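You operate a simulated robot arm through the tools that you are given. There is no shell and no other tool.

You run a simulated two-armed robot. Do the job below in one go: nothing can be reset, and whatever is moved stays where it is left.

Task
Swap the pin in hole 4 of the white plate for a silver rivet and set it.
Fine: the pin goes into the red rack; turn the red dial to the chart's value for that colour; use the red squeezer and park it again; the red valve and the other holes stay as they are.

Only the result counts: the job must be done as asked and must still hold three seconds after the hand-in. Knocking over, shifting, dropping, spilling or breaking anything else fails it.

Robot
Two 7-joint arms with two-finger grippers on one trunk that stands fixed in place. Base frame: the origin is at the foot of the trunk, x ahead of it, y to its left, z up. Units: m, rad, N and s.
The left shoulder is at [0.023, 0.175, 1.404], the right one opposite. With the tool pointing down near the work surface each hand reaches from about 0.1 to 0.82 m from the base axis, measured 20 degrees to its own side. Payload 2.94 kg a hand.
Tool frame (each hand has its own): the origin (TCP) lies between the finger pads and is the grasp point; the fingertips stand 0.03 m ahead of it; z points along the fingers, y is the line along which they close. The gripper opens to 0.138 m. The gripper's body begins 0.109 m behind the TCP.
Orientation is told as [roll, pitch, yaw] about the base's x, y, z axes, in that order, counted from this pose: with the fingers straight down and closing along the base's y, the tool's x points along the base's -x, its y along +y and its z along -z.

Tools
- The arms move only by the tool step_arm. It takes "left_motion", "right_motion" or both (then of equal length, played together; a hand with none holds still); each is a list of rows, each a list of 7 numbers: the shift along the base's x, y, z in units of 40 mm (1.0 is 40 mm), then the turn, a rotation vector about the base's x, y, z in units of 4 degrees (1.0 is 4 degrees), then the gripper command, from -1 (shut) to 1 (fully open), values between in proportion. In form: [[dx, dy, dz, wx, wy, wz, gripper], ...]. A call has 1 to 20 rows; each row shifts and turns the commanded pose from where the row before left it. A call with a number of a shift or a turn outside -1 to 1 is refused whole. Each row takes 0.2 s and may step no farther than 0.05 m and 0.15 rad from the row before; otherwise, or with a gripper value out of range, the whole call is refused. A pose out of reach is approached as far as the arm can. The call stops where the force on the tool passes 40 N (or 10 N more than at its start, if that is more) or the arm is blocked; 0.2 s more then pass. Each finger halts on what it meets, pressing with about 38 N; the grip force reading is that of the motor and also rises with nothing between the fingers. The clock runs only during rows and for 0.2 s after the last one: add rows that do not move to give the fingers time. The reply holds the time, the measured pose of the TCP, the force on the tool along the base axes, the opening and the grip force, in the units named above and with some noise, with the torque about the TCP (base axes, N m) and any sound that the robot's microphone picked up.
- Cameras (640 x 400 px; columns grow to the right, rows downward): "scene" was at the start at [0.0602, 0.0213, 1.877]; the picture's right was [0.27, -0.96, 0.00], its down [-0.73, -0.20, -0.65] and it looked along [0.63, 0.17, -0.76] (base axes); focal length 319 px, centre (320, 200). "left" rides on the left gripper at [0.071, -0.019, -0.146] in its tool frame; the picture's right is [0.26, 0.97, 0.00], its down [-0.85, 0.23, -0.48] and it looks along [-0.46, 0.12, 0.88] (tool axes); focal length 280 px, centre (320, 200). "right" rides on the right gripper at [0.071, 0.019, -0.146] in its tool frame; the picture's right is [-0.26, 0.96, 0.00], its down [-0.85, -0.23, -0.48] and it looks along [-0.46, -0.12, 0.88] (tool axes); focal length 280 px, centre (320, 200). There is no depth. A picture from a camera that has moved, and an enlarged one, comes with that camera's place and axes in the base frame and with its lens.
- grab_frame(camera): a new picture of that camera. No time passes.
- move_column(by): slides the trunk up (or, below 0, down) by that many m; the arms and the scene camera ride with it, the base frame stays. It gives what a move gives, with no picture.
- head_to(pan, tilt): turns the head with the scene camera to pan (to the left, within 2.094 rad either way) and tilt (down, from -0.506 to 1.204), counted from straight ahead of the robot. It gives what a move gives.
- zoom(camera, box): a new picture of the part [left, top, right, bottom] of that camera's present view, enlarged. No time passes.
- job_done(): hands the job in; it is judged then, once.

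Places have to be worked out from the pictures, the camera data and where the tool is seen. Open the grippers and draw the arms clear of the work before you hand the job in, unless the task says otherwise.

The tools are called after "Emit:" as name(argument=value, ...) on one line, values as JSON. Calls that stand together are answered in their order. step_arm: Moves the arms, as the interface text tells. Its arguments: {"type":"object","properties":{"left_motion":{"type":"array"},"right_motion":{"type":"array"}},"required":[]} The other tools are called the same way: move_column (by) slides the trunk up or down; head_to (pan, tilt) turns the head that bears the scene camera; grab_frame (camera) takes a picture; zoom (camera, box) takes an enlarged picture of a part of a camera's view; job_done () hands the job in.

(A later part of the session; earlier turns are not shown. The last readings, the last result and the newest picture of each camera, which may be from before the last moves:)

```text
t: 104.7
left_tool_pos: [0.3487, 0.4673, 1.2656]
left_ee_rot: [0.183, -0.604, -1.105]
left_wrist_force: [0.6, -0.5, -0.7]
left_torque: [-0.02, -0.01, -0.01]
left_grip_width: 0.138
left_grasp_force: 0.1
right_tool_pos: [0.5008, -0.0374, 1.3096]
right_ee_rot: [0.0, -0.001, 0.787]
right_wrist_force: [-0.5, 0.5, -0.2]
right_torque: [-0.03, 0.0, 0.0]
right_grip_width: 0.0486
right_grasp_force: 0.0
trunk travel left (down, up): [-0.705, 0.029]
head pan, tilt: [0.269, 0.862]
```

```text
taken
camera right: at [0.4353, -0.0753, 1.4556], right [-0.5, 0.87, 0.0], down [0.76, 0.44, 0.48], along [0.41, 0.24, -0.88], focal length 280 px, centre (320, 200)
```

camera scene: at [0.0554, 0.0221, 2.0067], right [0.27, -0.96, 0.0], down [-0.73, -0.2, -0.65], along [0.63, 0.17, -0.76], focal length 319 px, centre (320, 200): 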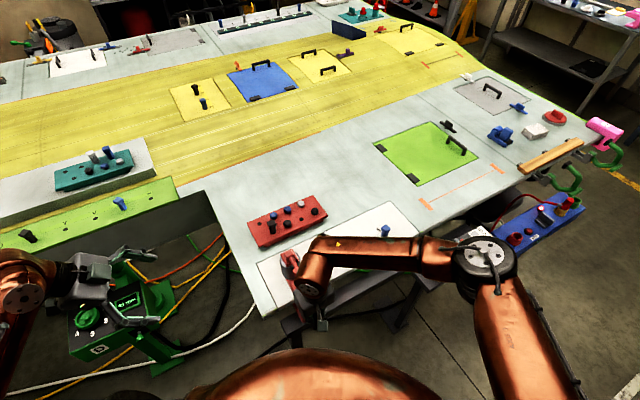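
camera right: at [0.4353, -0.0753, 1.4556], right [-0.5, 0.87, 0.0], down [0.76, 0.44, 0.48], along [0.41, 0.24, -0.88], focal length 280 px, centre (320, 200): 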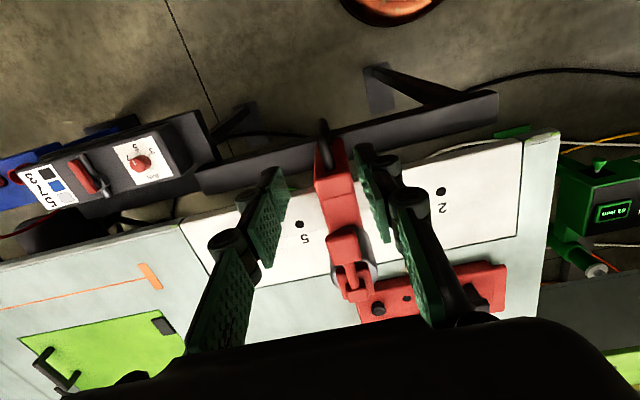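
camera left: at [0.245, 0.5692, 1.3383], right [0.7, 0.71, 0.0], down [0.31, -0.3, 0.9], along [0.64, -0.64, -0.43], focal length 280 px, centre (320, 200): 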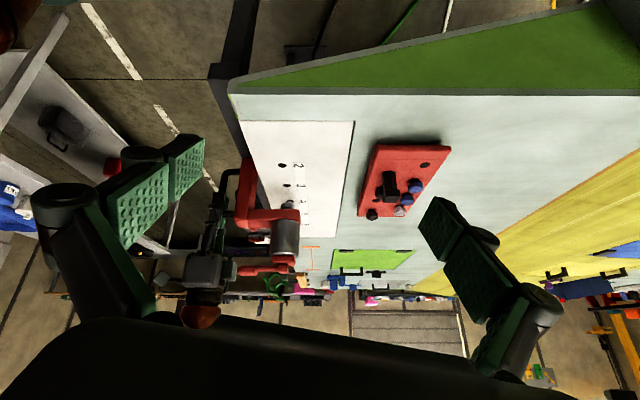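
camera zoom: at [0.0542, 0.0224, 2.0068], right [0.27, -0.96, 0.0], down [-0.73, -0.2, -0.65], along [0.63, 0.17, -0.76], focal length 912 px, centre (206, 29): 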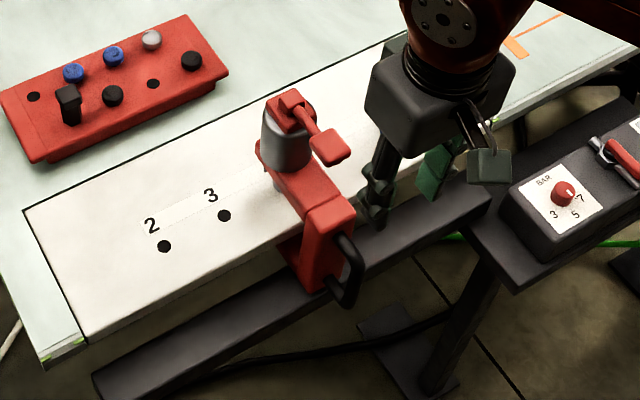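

The squeezer stays put on the rail. I enlarge the right view to locate the lever pad precisely, and check the dial too.

Emit:
zoom(camera="right", box=[300, 200, 400, 310])

Emit:
zoom(camera="scene", box=[360, 210, 410, 255])

Emit:
zoom(camera="scene", box=[465, 235, 525, 275])

```text
3.64 times, centred on (350, 255) of right
camera zoom: at [0.4353, -0.0753, 1.4556], right [-0.5, 0.87, 0.0], down [0.76, 0.44, 0.48], along [0.41, 0.24, -0.88], focal length 1020 px, centre (211, 0)
```

zoom: 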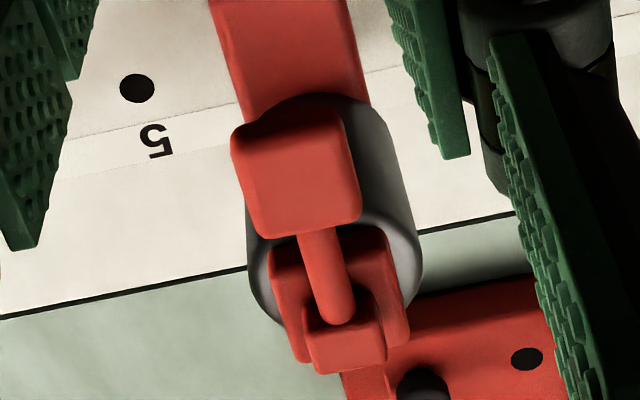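

```text
8.89 times, centred on (385, 232) of scene
camera zoom: at [0.0542, 0.0224, 2.0068], right [0.27, -0.96, 0.0], down [-0.73, -0.2, -0.65], along [0.63, 0.17, -0.76], focal length 2836 px, centre (-258, -89)
```

zoom: 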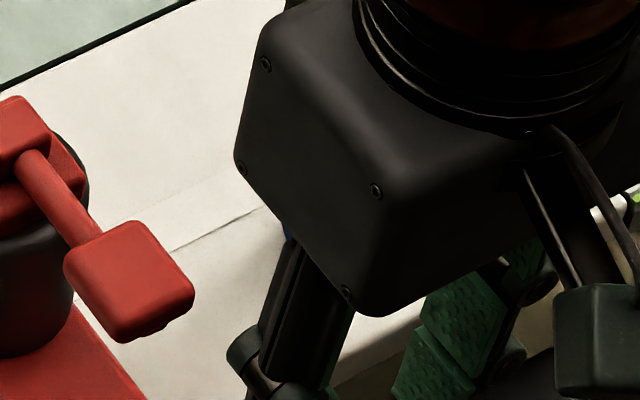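

```text
10.00 times, centred on (495, 255) of scene
camera zoom: at [0.0542, 0.0224, 2.0068], right [0.27, -0.96, 0.0], down [-0.73, -0.2, -0.65], along [0.63, 0.17, -0.76], focal length 3191 px, centre (-1430, -350)
```

zoom: 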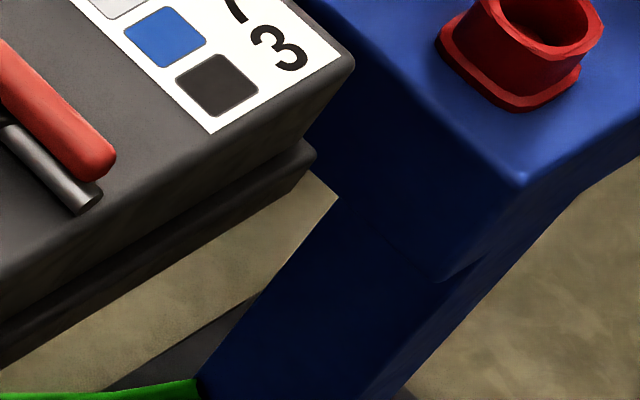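

The lever pad top is at (0.578,0.0356,1.232). I close the right fingers and place them right above the pad.

Emit:
step_arm(right_motion=[[0, 0, 0.2, 0, 0, 0, -1], [0.65, 0.61, 0, 0, 0, 0, -1], [0.65, 0.61, 0, 0, 0, 0, -1], [0.62, 0.6, 0, 0, 0, 0, -1], [0, 0, 0, 0, 0, 0, -1], [0, 0, 0, 0, 0, 0, -1]])

Emit:
grab_frame(camera="right")

Emit:
zoom(camera="left", box=[220, 160, 360, 300])

```text
t: 106.1
left_tool_pos: [0.3485, 0.466, 1.2648]
left_ee_rot: [0.185, -0.605, -1.104]
left_wrist_force: [0.7, -0.2, -0.2]
left_torque: [0.0, 0.03, 0.01]
left_grip_width: 0.138
left_grasp_force: 0.1
right_tool_pos: [0.5791, 0.0363, 1.3177]
right_ee_rot: [-0.001, 0.0, 0.787]
right_wrist_force: [0.2, -0.1, 0.6]
right_torque: [0.02, 0.01, 0.01]
right_grip_width: 0.0001
right_grasp_force: 28.2
trunk travel left (down, up): [-0.705, 0.029]
head pan, tilt: [0.269, 0.862]
```

```text
taken
camera right: at [0.5135, -0.0027, 1.4636], right [-0.5, 0.87, 0.0], down [0.76, 0.44, 0.48], along [0.41, 0.24, -0.88], focal length 280 px, centre (320, 200)
```

right: 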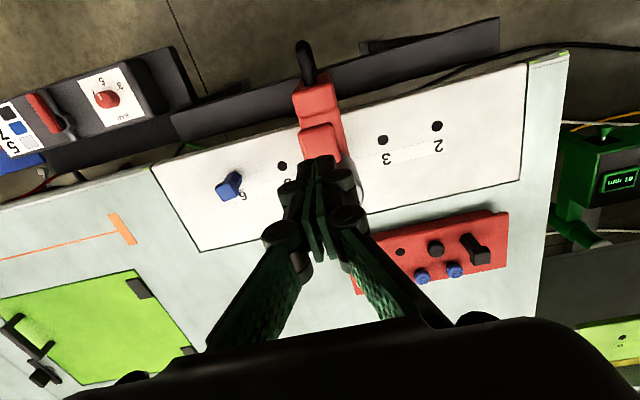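

```text
2.86 times, centred on (290, 230) of left
camera zoom: at [0.2451, 0.5686, 1.3387], right [0.7, 0.71, 0.0], down [0.31, -0.3, 0.9], along [0.64, -0.64, -0.43], focal length 801 px, centre (406, 114)
```

zoom: 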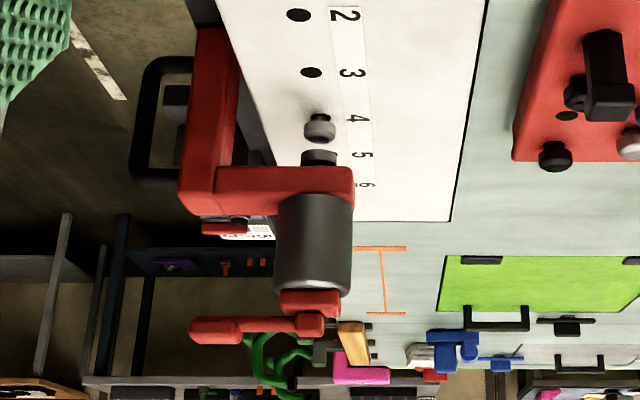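

The left camera shows the lever and pad from the side. I lower the closed fingers to just above the pad, then step down watching force and sound.

Emit:
step_arm(right_motion=[[0, 0, -0.6, 0, 0, 0, -1], [0, 0, -0.5, 0, 0, 0, -1], [0, 0, 0, 0, 0, 0, -1]])

Emit:
grab_frame(camera="left")

Emit:
zoom(camera="left", box=[200, 200, 360, 340])

```text
t: 106.9
left_tool_pos: [0.3482, 0.4656, 1.265]
left_ee_rot: [0.186, -0.603, -1.105]
left_wrist_force: [-0.4, 0.0, -0.1]
left_torque: [-0.03, 0.03, 0.01]
left_grip_width: 0.1378
left_grasp_force: 0.0
right_tool_pos: [0.5795, 0.036, 1.2732]
right_ee_rot: [-0.001, 0.001, 0.787]
right_wrist_force: [-0.3, -0.1, 0.3]
right_torque: [-0.02, -0.04, -0.03]
right_grip_width: 0.0
right_grasp_force: 28.8
trunk travel left (down, up): [-0.705, 0.029]
head pan, tilt: [0.269, 0.862]
```

```text
taken
camera left: at [0.2448, 0.5692, 1.3385], right [0.7, 0.71, 0.0], down [0.31, -0.3, 0.9], along [0.64, -0.64, -0.43], focal length 280 px, centre (320, 200)
```

left: 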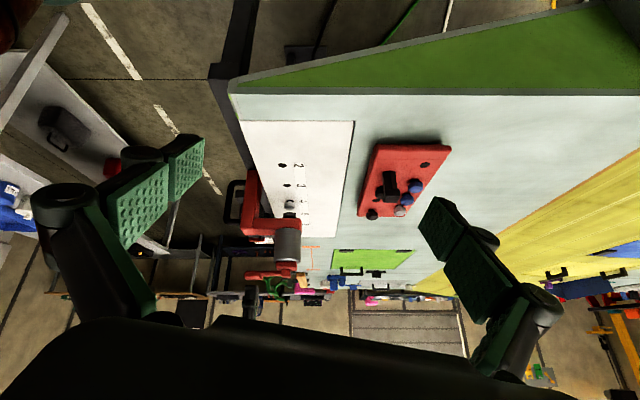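

```text
2.86 times, centred on (280, 270) of left
camera zoom: at [0.2448, 0.5692, 1.3385], right [0.7, 0.71, 0.0], down [0.31, -0.3, 0.9], along [0.64, -0.64, -0.43], focal length 801 px, centre (434, 0)
```

zoom: 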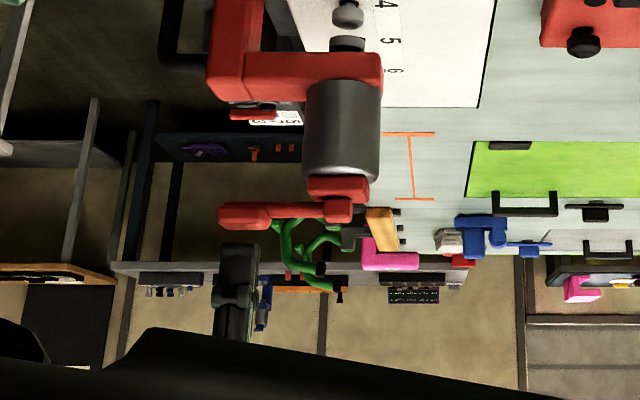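

The fingertips are about 10 mm above the pad. I press down in 4 mm steps.

Emit:
step_arm(right_motion=[[0, 0, -0.2, 0, 0, 0, -1], [0, 0, -0.1, 0, 0, 0, -1], [0, 0, -0.1, 0, 0, 0, -1], [0, 0, 0, 0, 0, 0, -1]])

Emit:
zoom(camera="left", box=[220, 180, 340, 300])

```text
t: 107.9
left_tool_pos: [0.3495, 0.4659, 1.2649]
left_ee_rot: [0.185, -0.602, -1.105]
left_wrist_force: [-0.6, -0.2, 1.0]
left_torque: [-0.04, 0.0, 0.02]
left_grip_width: 0.1379
left_grasp_force: 0.0
right_tool_pos: [0.5794, 0.0343, 1.2581]
right_ee_rot: [-0.001, 0.0, 0.786]
right_wrist_force: [-1.0, -0.1, 4.3]
right_torque: [-0.01, 0.0, -0.02]
right_grip_width: 0.0061
right_grasp_force: 28.3
trunk travel left (down, up): [-0.705, 0.029]
head pan, tilt: [0.269, 0.862]
```

```text
3.33 times, centred on (280, 240) of left
camera zoom: at [0.2446, 0.5688, 1.3388], right [0.7, 0.71, 0.0], down [0.31, -0.3, 0.9], along [0.64, -0.64, -0.43], focal length 935 px, centre (453, 67)
```

zoom: 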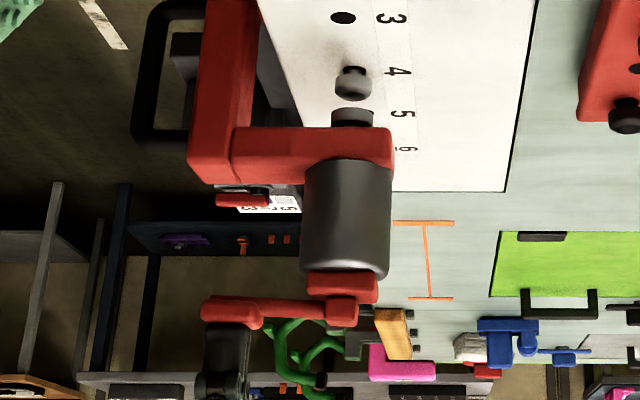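

Contact: 4.3 N with the lever beginning to tilt. I keep pressing down.

Emit:
step_arm(right_motion=[[0, 0, -0.1, 0, 0, 0, -1], [0, 0, -0.1, 0, 0, 0, -1], [0, 0, -0.1, 0, 0, 0, -1], [0, 0, 0, 0, 0, 0, -1]])

Emit:
zoom(camera="left", box=[220, 180, 340, 300])

```text
t: 108.9
left_tool_pos: [0.3475, 0.4655, 1.2649]
left_ee_rot: [0.185, -0.604, -1.107]
left_wrist_force: [-0.1, 0.1, 0.5]
left_torque: [0.03, 0.0, -0.01]
left_grip_width: 0.138
left_grasp_force: 0.1
right_tool_pos: [0.578, 0.0336, 1.2469]
right_ee_rot: [0.002, 0.0, 0.786]
right_wrist_force: [-1.5, -2.9, 6.9]
right_torque: [-0.04, 0.04, -0.02]
right_grip_width: 0.0058
right_grasp_force: 28.1
trunk travel left (down, up): [-0.705, 0.029]
head pan, tilt: [0.269, 0.862]
```

```text
3.33 times, centred on (280, 240) of left
camera zoom: at [0.2443, 0.5684, 1.339], right [0.7, 0.71, 0.0], down [0.31, -0.3, 0.9], along [0.64, -0.64, -0.43], focal length 935 px, centre (453, 67)
```

zoom: 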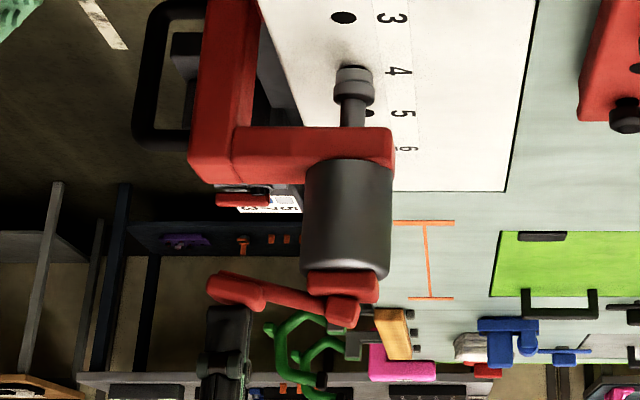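

The ram has come down onto the rivet. I look closer and keep pressing to complete the stroke.

Emit:
zoom(camera="left", box=[275, 190, 305, 220])

Emit:
step_arm(right_motion=[[0, 0, -0.1, 0, 0, 0, -1], [0, 0, -0.1, 0, 0, 0, -1], [0, 0, 0, 0, 0, 0, -1], [0, 0, 0, 0, 0, 0, -1]])

Emit:
zoom(camera="left", box=[220, 180, 340, 300])

Emit:
zoom(camera="left", box=[275, 190, 305, 220])

```text
13.33 times, centred on (290, 205) of left
camera zoom: at [0.2443, 0.5684, 1.339], right [0.7, 0.71, 0.0], down [0.31, -0.3, 0.9], along [0.64, -0.64, -0.43], focal length 3738 px, centre (720, 133)
```

zoom: 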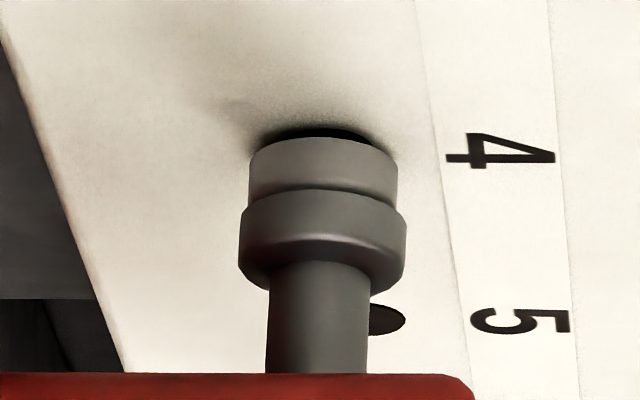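

```text
t: 109.9
left_tool_pos: [0.3476, 0.4655, 1.2657]
left_ee_rot: [0.187, -0.604, -1.106]
left_wrist_force: [0.7, 0.2, 0.2]
left_torque: [-0.01, 0.0, 0.0]
left_grip_width: 0.1381
left_grasp_force: 0.0
right_tool_pos: [0.5784, 0.0344, 1.2384]
right_ee_rot: [0.0, -0.003, 0.782]
right_wrist_force: [2.8, -3.6, 24.4]
right_torque: [0.12, -0.26, -0.04]
right_grip_width: 0.0057
right_grasp_force: 28.3
trunk travel left (down, up): [-0.705, 0.029]
head pan, tilt: [0.269, 0.862]
```

```text
3.33 times, centred on (280, 240) of left
camera zoom: at [0.2437, 0.5681, 1.3394], right [0.7, 0.71, 0.0], down [0.31, -0.3, 0.9], along [0.64, -0.64, -0.43], focal length 935 px, centre (453, 67)
```

zoom: 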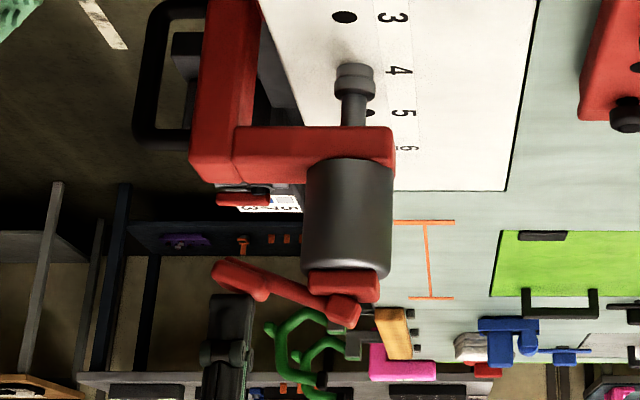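

```text
13.33 times, centred on (290, 205) of left
camera zoom: at [0.2437, 0.5681, 1.3394], right [0.7, 0.71, 0.0], down [0.31, -0.3, 0.9], along [0.64, -0.64, -0.43], focal length 3738 px, centre (720, 133)
```

zoom: 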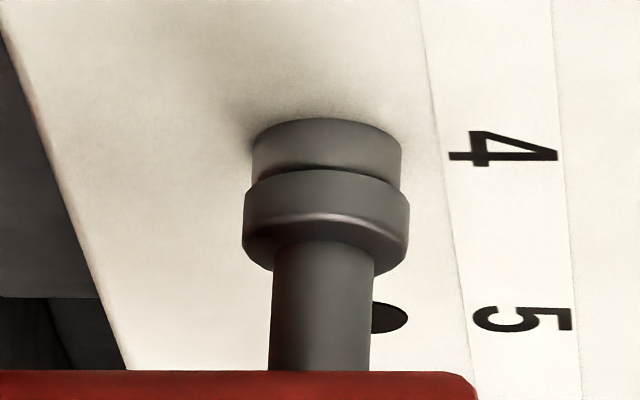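

The rivet head is now driven down flush with the plate (24 N on the lever). I hold the lever down for a moment and listen.

Emit:
step_arm(right_motion=[[0, 0, 0, 0, 0, 0, -1], [0, 0, 0, 0, 0, 0, -1], [0, 0, 0, 0, 0, 0, -1], [0, 0, 0, 0, 0, 0, -1], [0, 0, 0, 0, 0, 0, -1]])

Emit:
zoom(camera="left", box=[275, 190, 305, 220])

```text
t: 111.1
left_tool_pos: [0.3484, 0.4653, 1.2653]
left_ee_rot: [0.188, -0.604, -1.103]
left_wrist_force: [0.1, -0.6, 0.3]
left_torque: [0.0, -0.05, 0.01]
left_grip_width: 0.1379
left_grasp_force: 0.1
right_tool_pos: [0.5761, 0.0344, 1.2389]
right_ee_rot: [0.0, -0.001, 0.786]
right_wrist_force: [2.7, -3.9, 30.4]
right_torque: [0.16, -0.36, -0.08]
right_grip_width: 0.0061
right_grasp_force: 28.2
trunk travel left (down, up): [-0.705, 0.029]
head pan, tilt: [0.269, 0.862]
```

```text
13.33 times, centred on (290, 205) of left
camera zoom: at [0.2433, 0.5681, 1.3394], right [0.7, 0.71, 0.0], down [0.31, -0.3, 0.9], along [0.64, -0.64, -0.43], focal length 3738 px, centre (720, 133)
```

zoom: 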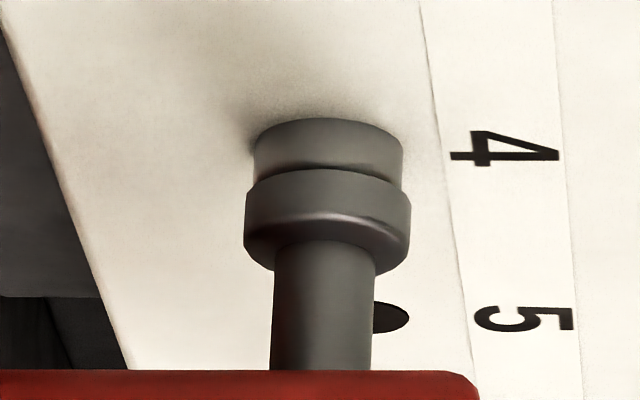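

No sound was reported yet. I press a little further, up to the force limit, to be sure of a full stroke.

Emit:
step_arm(right_motion=[[0, 0, -0.05, 0, 0, 0, -1], [0, 0, 0, 0, 0, 0, -1], [0, 0, -0.05, 0, 0, 0, -1], [0, 0, 0, 0, 0, 0, -1], [0, 0, 0, 0, 0, 0, -1]])

Emit:
zoom(camera="left", box=[220, 180, 340, 300])

Emit:
zoom(camera="left", box=[275, 190, 305, 220])

```text
t: 111.8
left_tool_pos: [0.3463, 0.4637, 1.2655]
left_ee_rot: [0.186, -0.605, -1.106]
left_wrist_force: [1.2, 0.4, -0.6]
left_torque: [0.01, 0.01, -0.04]
left_grip_width: 0.1382
left_grasp_force: 0.1
right_tool_pos: [0.5757, 0.0348, 1.24]
right_ee_rot: [0.001, -0.002, 0.786]
right_wrist_force: [-10.3, -7.4, 16.5]
right_torque: [-0.06, 0.18, 0.0]
right_grip_width: 0.0059
right_grasp_force: 28.5
trunk travel left (down, up): [-0.705, 0.029]
head pan, tilt: [0.269, 0.862]
stopped in row 3 (right hand): the force on the tool passed its limit at 42 N (the readings are from after the stop); the commanded pose is now the measured one
```

```text
3.33 times, centred on (280, 240) of left
camera zoom: at [0.2429, 0.5678, 1.3391], right [0.7, 0.71, 0.0], down [0.31, -0.3, 0.9], along [0.64, -0.64, -0.43], focal length 935 px, centre (453, 67)
```

zoom: 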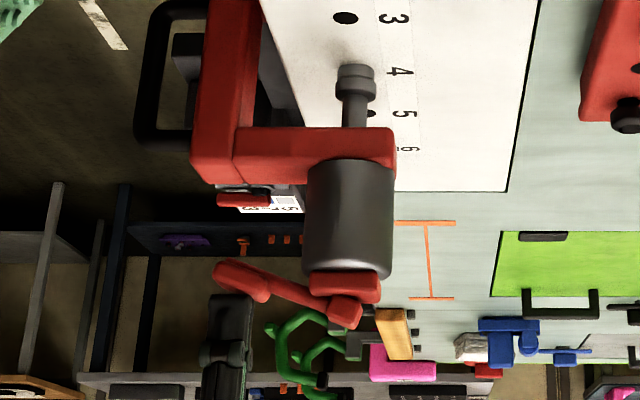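

```text
13.33 times, centred on (290, 205) of left
camera zoom: at [0.2429, 0.5678, 1.3391], right [0.7, 0.71, 0.0], down [0.31, -0.3, 0.9], along [0.64, -0.64, -0.43], focal length 3738 px, centre (720, 133)
```

zoom: 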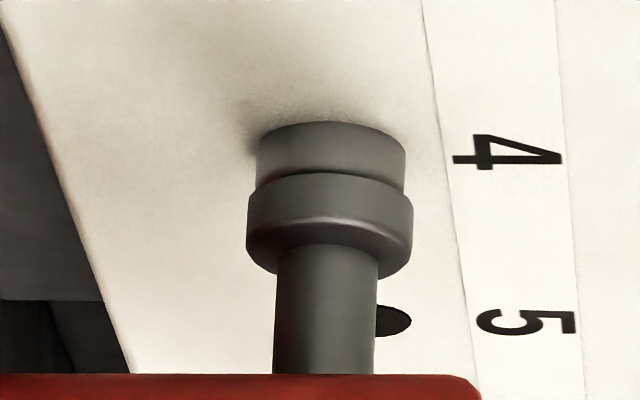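

The lever is at its hard stop and the rivet head sits flush. I raise the fingers to let the lever return, then inspect the rivet.

Emit:
step_arm(right_motion=[[0, 0, 0.2, 0, 0, 0, -1], [0, 0, 0.3, 0, 0, 0, -1], [0, 0, 0.5, 0, 0, 0, -1], [0, 0, 0.8, 0, 0, 0, -1], [0, 0, 0, 0, 0, 0, -1]])

Emit:
zoom(camera="left", box=[220, 180, 340, 300])

Emit:
zoom(camera="left", box=[275, 190, 305, 220])

```text
t: 113.0
left_tool_pos: [0.3479, 0.4682, 1.265]
left_ee_rot: [0.184, -0.606, -1.103]
left_wrist_force: [0.7, 0.0, 0.2]
left_torque: [-0.01, 0.04, 0.0]
left_grip_width: 0.138
left_grasp_force: 0.1
right_tool_pos: [0.5776, 0.0348, 1.3086]
right_ee_rot: [0.001, -0.002, 0.786]
right_wrist_force: [0.3, -0.5, -0.3]
right_torque: [-0.01, 0.03, -0.02]
right_grip_width: 0.0001
right_grasp_force: 28.2
trunk travel left (down, up): [-0.705, 0.029]
head pan, tilt: [0.269, 0.862]
```

```text
3.33 times, centred on (280, 240) of left
camera zoom: at [0.2456, 0.569, 1.3384], right [0.7, 0.71, 0.0], down [0.31, -0.3, 0.9], along [0.64, -0.64, -0.43], focal length 935 px, centre (453, 67)
```

zoom: 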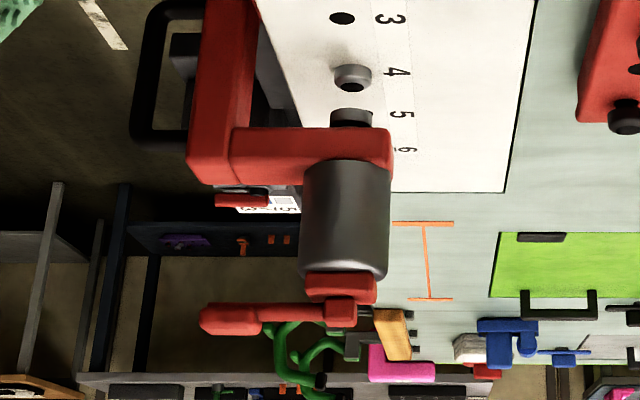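

```text
13.33 times, centred on (290, 205) of left
camera zoom: at [0.2456, 0.569, 1.3384], right [0.7, 0.71, 0.0], down [0.31, -0.3, 0.9], along [0.64, -0.64, -0.43], focal length 3738 px, centre (720, 133)
```

zoom: 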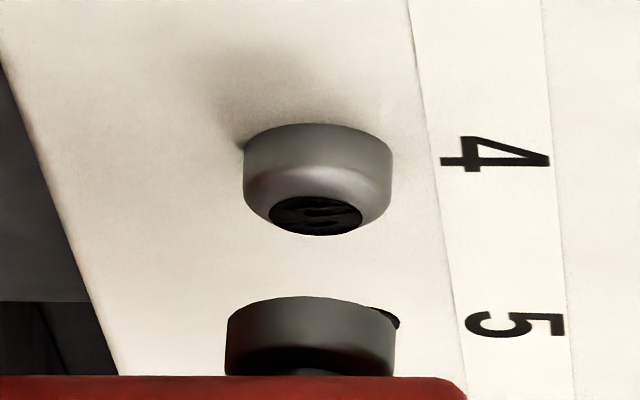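

The rivet is set: its head is flush on the plate and its mandrel face changed, and the die and lever returned. Now I go back over the handle to grip it and park the squeezer.

Emit:
step_arm(right_motion=[[0, 0, 0.2, 0, 0, 0, -1], [-0.67, -0.67, 0, 0, 0, 0, -0.5], [-0.67, -0.67, 0, 0, 0, 0, 0], [0, 0, 0, 0, 0, 0, 0], [0, 0, 0, 0, 0, 0, 0], [0, 0, -0.8, 0, 0, 0, 0], [0, 0, -0.8, 0, 0, 0, 0], [0, 0, -0.8, 0, 0, 0, 0], [0, 0, -0.8, 0, 0, 0, 0], [0, 0, -0.8, 0, 0, 0, 0], [0, 0, 0, 0, 0, 0, 0]])

Emit:
zoom(camera="right", box=[220, 80, 460, 320])

Emit:
zoom(camera="left", box=[200, 160, 340, 300])

```text
t: 115.5
left_tool_pos: [0.349, 0.4661, 1.265]
left_ee_rot: [0.186, -0.604, -1.104]
left_wrist_force: [-0.3, 0.0, -0.4]
left_torque: [0.02, 0.0, 0.02]
left_grip_width: 0.1381
left_grasp_force: 0.0
right_tool_pos: [0.5259, -0.0173, 1.1564]
right_ee_rot: [0.0, -0.004, 0.786]
right_wrist_force: [0.1, -0.1, 0.3]
right_torque: [0.02, -0.01, 0.0]
right_grip_width: 0.0689
right_grasp_force: 0.0
trunk travel left (down, up): [-0.705, 0.029]
head pan, tilt: [0.269, 0.862]
```

```text
1.67 times, centred on (340, 200) of right
camera zoom: at [0.4604, -0.0548, 1.3018], right [-0.5, 0.87, 0.0], down [0.76, 0.44, 0.48], along [0.41, 0.24, -0.88], focal length 467 px, centre (287, 200)
```

zoom: 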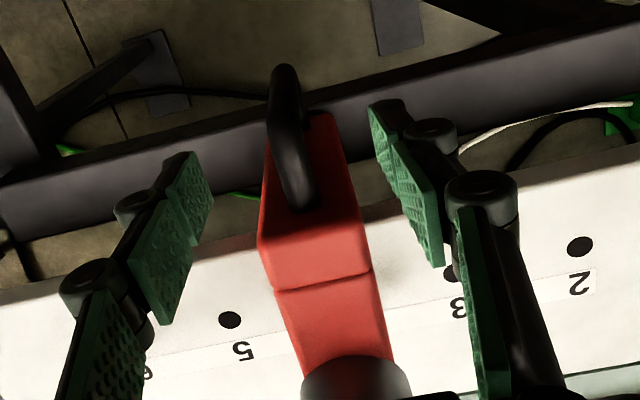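

```text
2.86 times, centred on (270, 230) of left
camera zoom: at [0.2448, 0.5686, 1.3388], right [0.7, 0.71, 0.0], down [0.31, -0.3, 0.9], along [0.64, -0.64, -0.43], focal length 801 px, centre (463, 114)
```

zoom: 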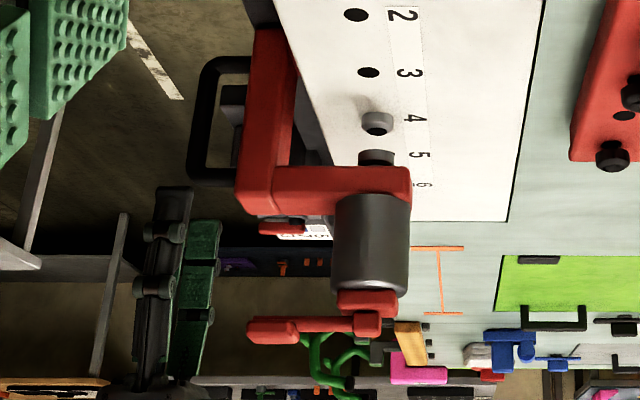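

The fingers straddle the handle again. I descend to the same grip height and close.

Emit:
step_arm(right_motion=[[-0.02, -0.02, -0.6, 0, 0, 0, 0], [0, 0, -0.6, 0, 0, 0, 0], [0, 0, -0.5, 0, 0, 0, 0], [0, 0, 0, 0, 0, 0, -0.4], [0, 0, 0, 0, 0, 0, -0.7], [0, 0, 0, 0, 0, 0, -0.9], [0, 0, 0, 0, 0, 0, -0.95], [0, 0, 0, 0, 0, 0, -0.95]])

Emit:
zoom(camera="right", box=[220, 80, 460, 320])

Emit:
zoom(camera="left", box=[200, 160, 340, 300])

```text
t: 117.2
left_tool_pos: [0.3491, 0.4652, 1.264]
left_ee_rot: [0.185, -0.605, -1.105]
left_wrist_force: [0.0, 0.0, -0.1]
left_torque: [0.01, -0.02, -0.04]
left_grip_width: 0.1379
left_grasp_force: 0.0
right_tool_pos: [0.5254, -0.0184, 1.0887]
right_ee_rot: [0.0, -0.003, 0.785]
right_wrist_force: [1.1, -0.8, -1.8]
right_torque: [0.04, -0.14, 0.02]
right_grip_width: 0.0156
right_grasp_force: 38.3
trunk travel left (down, up): [-0.705, 0.029]
head pan, tilt: [0.269, 0.862]
```

```text
1.67 times, centred on (340, 200) of right
camera zoom: at [0.4603, -0.0561, 1.2336], right [-0.5, 0.87, 0.0], down [0.76, 0.44, 0.48], along [0.41, 0.24, -0.88], focal length 467 px, centre (287, 200)
```

zoom: 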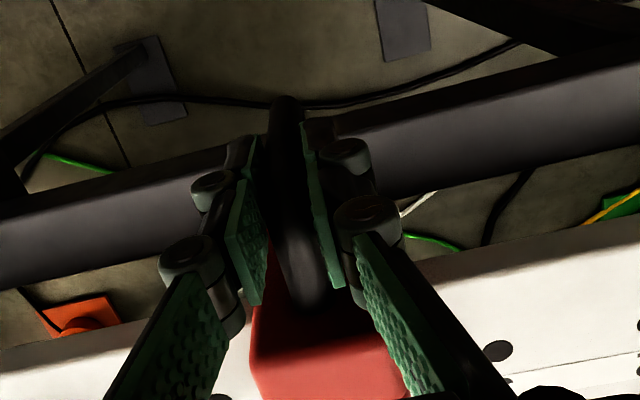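

```text
2.86 times, centred on (270, 230) of left
camera zoom: at [0.2454, 0.5687, 1.3386], right [0.7, 0.71, 0.0], down [0.31, -0.3, 0.9], along [0.64, -0.64, -0.43], focal length 801 px, centre (463, 114)
```

zoom: 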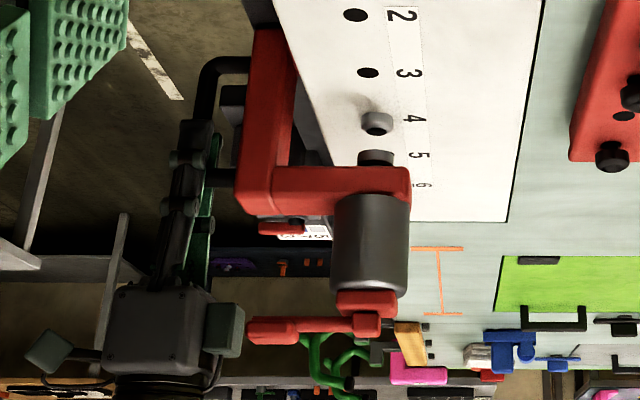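

Gripped at the same spot. I slide the squeezer back along the rail toward its park position in chunks, backing the left hand off a little at the same time.

Emit:
step_arm(right_motion=[[-0.1408, 0.1421, 0, 0, 0, 0, -0.95], [-0.1408, 0.1421, 0, 0, 0, 0, -0.95], [-0.1408, 0.1421, 0, 0, 0, 0, -0.95], [-0.1408, 0.1421, 0, 0, 0, 0, -0.95], [-0.1408, 0.1421, 0, 0, 0, 0, -0.95], [-0.1408, 0.1421, 0, 0, 0, 0, -0.95], [-0.1408, 0.1421, 0, 0, 0, 0, -0.95], [-0.1408, 0.1421, 0, 0, 0, 0, -0.95], [0, 0, 0, 0, 0, 0, -0.95]], left_motion=[[-0.25, 0.05, 0.15, 0, 0, 0, 1], [-0.25, 0.05, 0.15, 0, 0, 0, 1], [-0.25, 0.05, 0.15, 0, 0, 0, 1], [-0.25, 0.05, 0.15, 0, 0, 0, 1], [-0.25, 0.05, 0.15, 0, 0, 0, 1], [-0.25, 0.05, 0.15, 0, 0, 0, 1], [-0.25, 0.05, 0.15, 0, 0, 0, 1], [-0.25, 0.05, 0.15, 0, 0, 0, 1], [0, 0, 0, 0, 0, 0, 1]])

Emit:
zoom(camera="left", box=[200, 80, 360, 260])

```text
t: 119.2
left_tool_pos: [0.2707, 0.4825, 1.3114]
left_ee_rot: [0.182, -0.604, -1.102]
left_wrist_force: [-0.5, 0.0, -0.7]
left_torque: [0.02, 0.01, -0.02]
left_grip_width: 0.138
left_grasp_force: 0.0
right_tool_pos: [0.4814, 0.027, 1.0886]
right_ee_rot: [0.001, -0.002, 0.785]
right_wrist_force: [5.3, 6.1, -4.7]
right_torque: [0.45, -0.43, -0.06]
right_grip_width: 0.0153
right_grasp_force: 42.0
trunk travel left (down, up): [-0.705, 0.029]
head pan, tilt: [0.269, 0.862]
```

```text
2.22 times, centred on (280, 170) of left
camera zoom: at [0.1667, 0.5861, 1.3863], right [0.7, 0.71, 0.0], down [0.31, -0.3, 0.9], along [0.64, -0.64, -0.43], focal length 623 px, centre (409, 267)
```

zoom: 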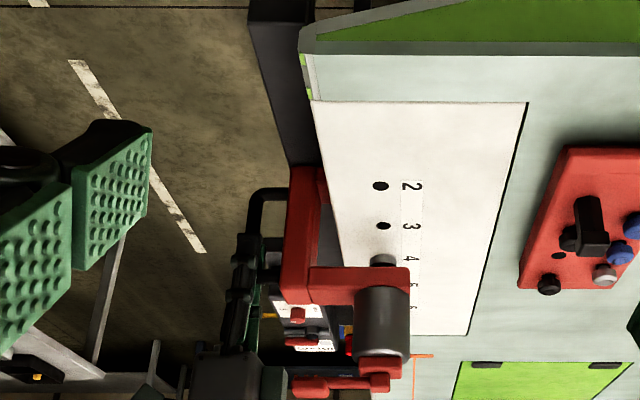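

Emit:
step_arm(right_motion=[[-0.1408, 0.1421, 0, 0, 0, 0, -0.95], [-0.1408, 0.1421, 0, 0, 0, 0, -0.95], [-0.1408, 0.1421, 0, 0, 0, 0, -0.95], [-0.1408, 0.1421, 0, 0, 0, 0, -0.95], [-0.1408, 0.1421, 0, 0, 0, 0, -0.95], [-0.1408, 0.1421, 0, 0, 0, 0, -0.95], [-0.1408, 0.1421, 0, 0, 0, 0, -0.95], [-0.1408, 0.1421, 0, 0, 0, 0, -0.95], [-0.1408, 0.1421, 0, 0, 0, 0, -0.95], [-0.1408, 0.1421, 0, 0, 0, 0, -0.95], [0, 0, 0, 0, 0, 0, -0.95]])

Emit:
zoom(camera="left", box=[200, 80, 360, 260])

```text
t: 121.7
left_tool_pos: [0.2699, 0.4821, 1.3128]
left_ee_rot: [0.185, -0.604, -1.103]
left_wrist_force: [0.0, -0.2, -0.8]
left_torque: [-0.02, -0.01, -0.01]
left_grip_width: 0.1381
left_grasp_force: 0.0
right_tool_pos: [0.4246, 0.0833, 1.0892]
right_ee_rot: [0.002, 0.0, 0.787]
right_wrist_force: [-2.8, -1.6, -16.6]
right_torque: [0.24, -0.25, -0.01]
right_grip_width: 0.0153
right_grasp_force: 41.6
trunk travel left (down, up): [-0.705, 0.029]
head pan, tilt: [0.269, 0.862]
```

```text
2.22 times, centred on (280, 170) of left
camera zoom: at [0.1662, 0.585, 1.3867], right [0.7, 0.71, 0.0], down [0.31, -0.3, 0.9], along [0.64, -0.64, -0.43], focal length 623 px, centre (409, 267)
```

zoom: 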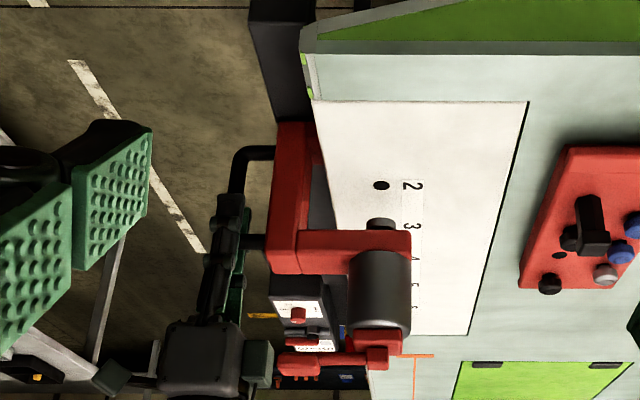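

Emit:
step_arm(right_motion=[[-0.1408, 0.1421, -0.015, 0, 0, 0, -0.95], [-0.1408, 0.1421, 0, 0, 0, 0, -0.95], [-0.1408, 0.1421, 0, 0, 0, 0, -0.95], [-0.1408, 0.1421, 0, 0, 0, 0, -0.95], [-0.1408, 0.1421, 0, 0, 0, 0, -0.95], [-0.1408, 0.1421, 0, 0, 0, 0, -0.95], [-0.1408, 0.1421, 0, 0, 0, 0, -0.95], [-0.1408, 0.1421, 0, 0, 0, 0, -0.95], [-0.1408, 0.1421, 0, 0, 0, 0, -0.95], [-0.1408, 0.1421, 0, 0, 0, 0, -0.95], [0, 0, 0, 0, 0, 0, -0.95]])

Emit:
zoom(camera="left", box=[200, 80, 360, 260])

```text
t: 124.0
left_tool_pos: [0.2681, 0.4818, 1.3133]
left_ee_rot: [0.185, -0.603, -1.105]
left_wrist_force: [-0.8, -0.6, -1.2]
left_torque: [0.0, 0.04, 0.01]
left_grip_width: 0.1381
left_grasp_force: 0.1
right_tool_pos: [0.367, 0.1403, 1.0885]
right_ee_rot: [0.001, -0.002, 0.785]
right_wrist_force: [-4.9, -3.4, 4.1]
right_torque: [0.29, -0.32, -0.01]
right_grip_width: 0.0152
right_grasp_force: 41.4
trunk travel left (down, up): [-0.705, 0.029]
head pan, tilt: [0.269, 0.862]
```

```text
2.22 times, centred on (280, 170) of left
camera zoom: at [0.1649, 0.5847, 1.3871], right [0.7, 0.71, 0.0], down [0.31, -0.3, 0.9], along [0.64, -0.64, -0.43], focal length 623 px, centre (409, 267)
```

zoom: 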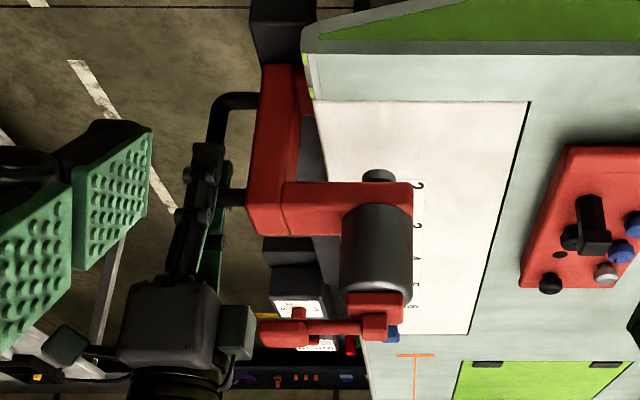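

About 20 mm remain to the original park spot at TCP (0.3518,0.1537). I finish the slide gently and watch for an end stop.

Emit:
step_arm(right_motion=[[-0.1408, 0.1421, 0, 0, 0, 0, -0.95], [-0.1408, 0.1421, 0, 0, 0, 0, -0.95], [-0.075, 0.076, 0, 0, 0, 0, -0.95], [0, 0, 0, 0, 0, 0, -0.95], [0, 0, 0, 0, 0, 0, -0.95]])

Emit:
zoom(camera="left", box=[200, 80, 360, 260])

Emit:
zoom(camera="scene", box=[230, 220, 350, 350])

```text
t: 125.2
left_tool_pos: [0.2678, 0.4822, 1.313]
left_ee_rot: [0.187, -0.604, -1.108]
left_wrist_force: [-0.3, -0.4, -0.3]
left_torque: [0.0, 0.0, 0.02]
left_grip_width: 0.1379
left_grasp_force: 0.2
right_tool_pos: [0.3527, 0.1542, 1.0885]
right_ee_rot: [0.0, -0.002, 0.785]
right_wrist_force: [-6.9, -4.1, 2.1]
right_torque: [-0.46, 0.47, -0.02]
right_grip_width: 0.0155
right_grasp_force: 41.6
trunk travel left (down, up): [-0.705, 0.029]
head pan, tilt: [0.269, 0.862]
```

```text
2.22 times, centred on (280, 170) of left
camera zoom: at [0.1648, 0.5848, 1.387], right [0.7, 0.71, 0.0], down [0.31, -0.3, 0.9], along [0.64, -0.64, -0.43], focal length 623 px, centre (409, 267)
```

zoom: 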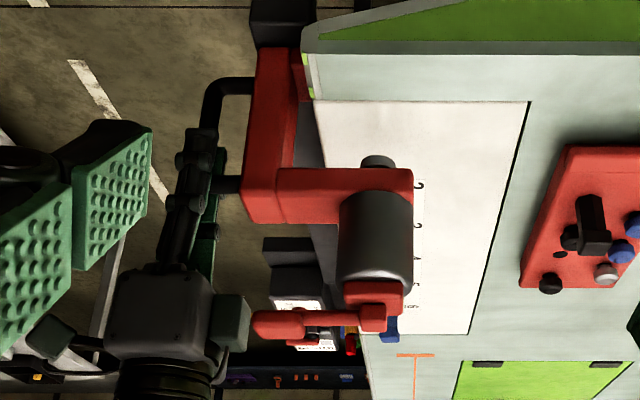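

```text
3.08 times, centred on (290, 285) of scene
camera zoom: at [0.0536, 0.0213, 2.0068], right [0.27, -0.96, 0.0], down [-0.73, -0.2, -0.65], along [0.63, 0.17, -0.76], focal length 982 px, centre (412, -62)
```

zoom: 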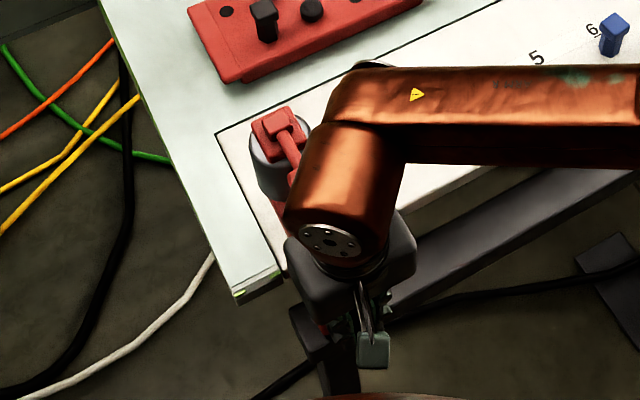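

The squeezer is back within a millimetre of its original spot. I open the gripper and lift straight off the handle.

Emit:
step_arm(right_motion=[[0, 0, 0, 0, 0, 0, -0.6], [0, 0, 0, 0, 0, 0, -0.3], [0, 0, 0, 0, 0, 0, -0.3], [0, 0, 0.5, 0, 0, 0, -0.3], [0, 0, 1, 0, 0, 0, -0.3], [-0.2, -0.2, 1, 0, 0, 0, -0.3], [-0.3, -0.3, 1, 0, 0, 0, -0.3], [0, -0.3, 1, 0, 0, 0, -0.3], [0, -0.5, 0.5, 0, 0, 0, -0.3], [0, -0.5, 0, 0, 0, 0, -0.3]])

Emit:
grab_frame(camera="scene")

Emit:
zoom(camera="left", box=[200, 80, 360, 260])

Emit:
grab_frame(camera="right")

```text
t: 127.5
left_tool_pos: [0.2704, 0.4808, 1.3131]
left_ee_rot: [0.186, -0.603, -1.105]
left_wrist_force: [0.3, 0.0, 0.6]
left_torque: [0.01, 0.01, 0.0]
left_grip_width: 0.138
left_grasp_force: 0.1
right_tool_pos: [0.3342, 0.0819, 1.2897]
right_ee_rot: [-0.001, -0.004, 0.784]
right_wrist_force: [-0.8, 0.1, -0.1]
right_torque: [0.05, 0.01, 0.01]
right_grip_width: 0.0483
right_grasp_force: 0.1
trunk travel left (down, up): [-0.705, 0.029]
head pan, tilt: [0.269, 0.862]
```

```text
taken
camera scene: at [0.055, 0.0204, 2.0068], right [0.27, -0.96, 0.0], down [-0.73, -0.2, -0.65], along [0.63, 0.17, -0.76], focal length 319 px, centre (320, 200)
```

scene: 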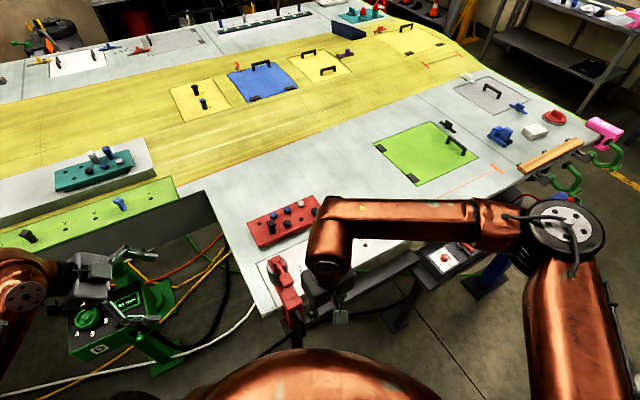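

```text
2.22 times, centred on (280, 170) of left
camera zoom: at [0.1657, 0.5841, 1.3872], right [0.7, 0.71, 0.0], down [0.31, -0.3, 0.9], along [0.64, -0.64, -0.43], focal length 623 px, centre (409, 267)
```

zoom: 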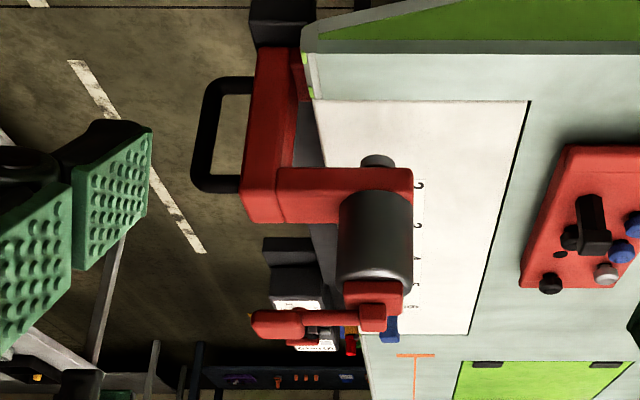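

```text
taken
camera right: at [0.27, 0.0433, 1.4345], right [-0.5, 0.87, 0.0], down [0.76, 0.44, 0.48], along [0.41, 0.24, -0.88], focal length 280 px, centre (320, 200)
```

right: 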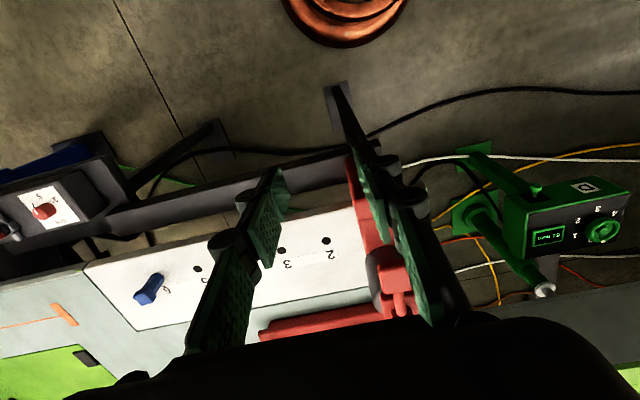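

The squeezer is parked. I withdraw the right arm to its own side and untwist it, clearing the view of the work.

Emit:
step_arm(right_motion=[[0, -0.6, 0.3, 0, 0, -0.95, 0], [0, -0.7, 0.3, 0, 0, -0.95, 0], [0, -0.8, 0.3, 0, 0, -0.95, 0], [0.1, -0.8, 0.3, 0, 0, -0.95, 0], [0.1, -0.8, 0, 0, 0, -0.95, 0], [0.1, -0.8, 0, 0, 0, -0.95, 0], [0.2, -0.8, 0, 0, 0, -0.95, 0], [0.2, -0.8, 0, 0, 0, -0.95, 0], [0.2, -0.8, 0, 0, 0, -0.95, 0], [0.2, -0.8, 0, 0, 0, -0.95, 0], [0.2, -0.8, 0, 0, 0, -0.95, 0], [0.2, -0.6, 0, 0, 0, -0.85, 0]], left_motion=[[0, 0, 0, 0.707, 0.707, 0, 0.5], [0, 0, 0, 0.707, 0.707, 0, 0.5], [0, 0, 0, 0.707, 0.707, 0, 0.5], [0, 0, 0, 0.707, 0.707, 0, 0.5], [0, 0, 0, 0.707, 0.707, 0, 0.5], [0, 0, 0, 0.707, 0.707, 0, 0.5], [0, 0, 0, 0.707, 0.707, 0, 0.5], [0, 0, 0, 0.707, 0.707, 0, 0.5], [0, 0, 0, 0.707, 0.707, 0, 0.5], [0, 0, 0.3, 0, 0, 0, 0.5], [0, 0, 0.3, 0, 0, 0, 0.5], [0, 0, 0.3, 0, 0, 0, 0.5]])

Emit:
grab_frame(camera="scene")

Emit:
zoom(camera="scene", box=[240, 190, 410, 310])

Emit:
zoom(camera="scene", box=[420, 220, 510, 280])

```text
t: 130.1
left_tool_pos: [0.2698, 0.4807, 1.3494]
left_ee_rot: [-0.002, 0.003, -1.047]
left_wrist_force: [0.2, -0.4, 0.1]
left_torque: [0.03, 0.0, 0.0]
left_grip_width: 0.1034
left_grasp_force: 0.0
right_tool_pos: [0.3944, -0.2824, 1.3353]
right_ee_rot: [0.001, -0.004, -0.004]
right_wrist_force: [-0.1, -0.5, -0.2]
right_torque: [0.03, -0.03, 0.02]
right_grip_width: 0.0692
right_grasp_force: 0.0
trunk travel left (down, up): [-0.705, 0.029]
head pan, tilt: [0.269, 0.862]
```

```text
taken
camera scene: at [0.0549, 0.0201, 2.0068], right [0.27, -0.96, 0.0], down [-0.73, -0.2, -0.65], along [0.63, 0.17, -0.76], focal length 319 px, centre (320, 200)
```

scene: 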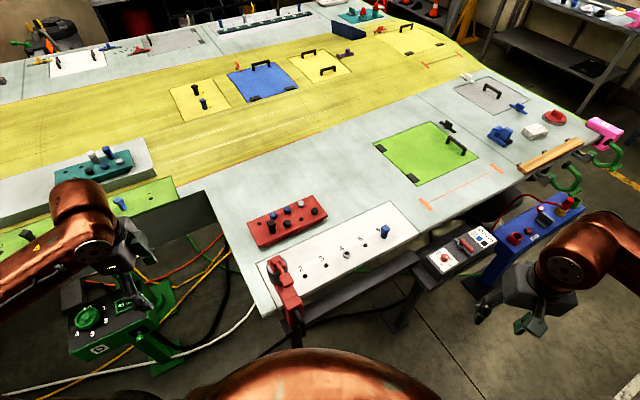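

```text
3.33 times, centred on (325, 250) of scene
camera zoom: at [0.0549, 0.0201, 2.0068], right [0.27, -0.96, 0.0], down [-0.73, -0.2, -0.65], along [0.63, 0.17, -0.76], focal length 1064 px, centre (303, 33)
```

zoom: 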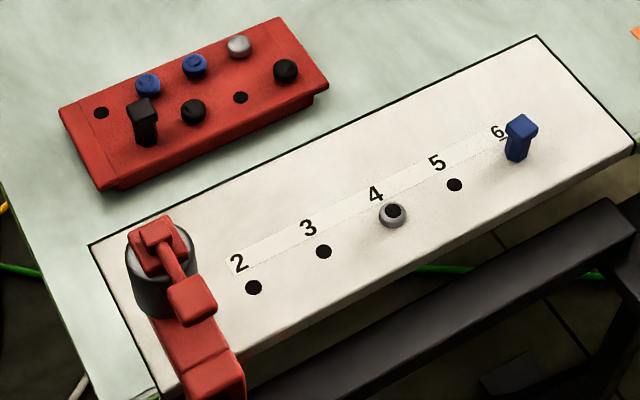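

```text
6.67 times, centred on (465, 250) of scene
camera zoom: at [0.0549, 0.0201, 2.0068], right [0.27, -0.96, 0.0], down [-0.73, -0.2, -0.65], along [0.63, 0.17, -0.76], focal length 2127 px, centre (-647, -133)
```

zoom: 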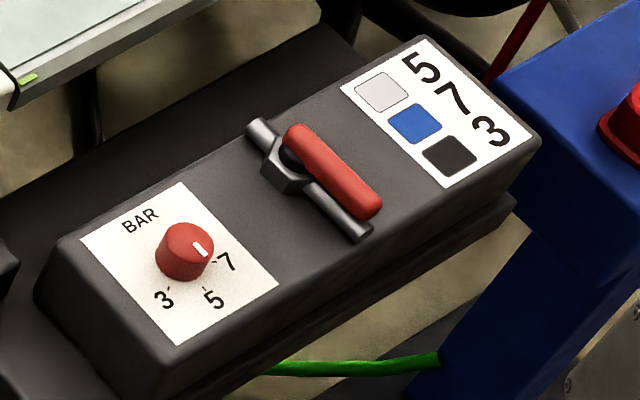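

Everything is in place: the squeezer sits at exactly its earlier pixels, the valve is unchanged and the dial is on 5. I take closer looks at the set rivet and the dial pointer.

Emit:
zoom(camera="scene", box=[330, 235, 365, 265])

Emit:
zoom(camera="scene", box=[430, 243, 465, 273])

Emit:
zoom(camera="scene", box=[240, 190, 340, 260])

```text
13.33 times, centred on (348, 250) of scene
camera zoom: at [0.0549, 0.0201, 2.0068], right [0.27, -0.96, 0.0], down [-0.73, -0.2, -0.65], along [0.63, 0.17, -0.76], focal length 4254 px, centre (-47, -467)
```

zoom: 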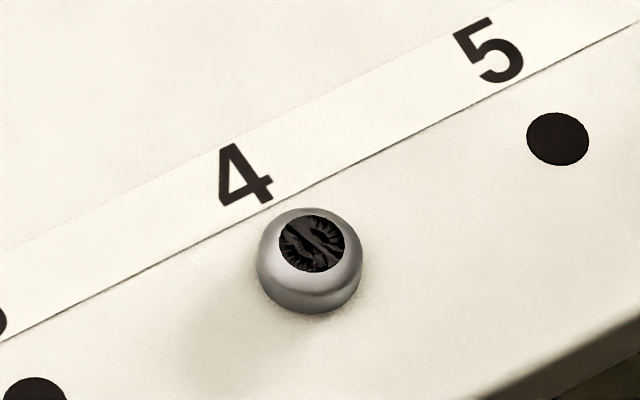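

```text
13.33 times, centred on (448, 258) of scene
camera zoom: at [0.0549, 0.0201, 2.0068], right [0.27, -0.96, 0.0], down [-0.73, -0.2, -0.65], along [0.63, 0.17, -0.76], focal length 4254 px, centre (-1380, -573)
```

zoom: 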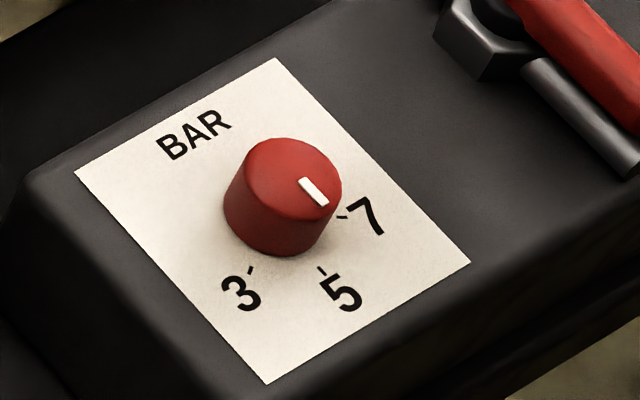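

```text
5.71 times, centred on (290, 225) of scene
camera zoom: at [0.0549, 0.0201, 2.0068], right [0.27, -0.96, 0.0], down [-0.73, -0.2, -0.65], along [0.63, 0.17, -0.76], focal length 1823 px, centre (491, 57)
```

zoom: 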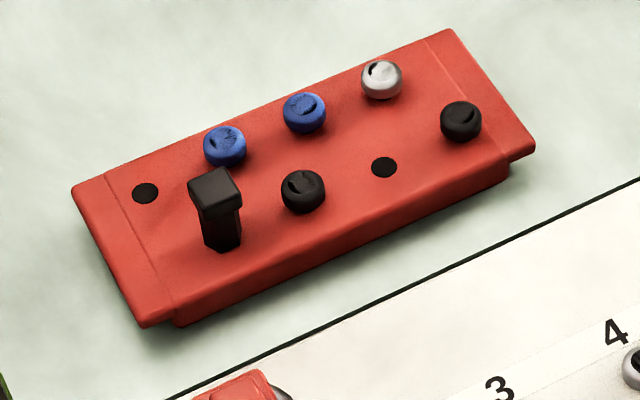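

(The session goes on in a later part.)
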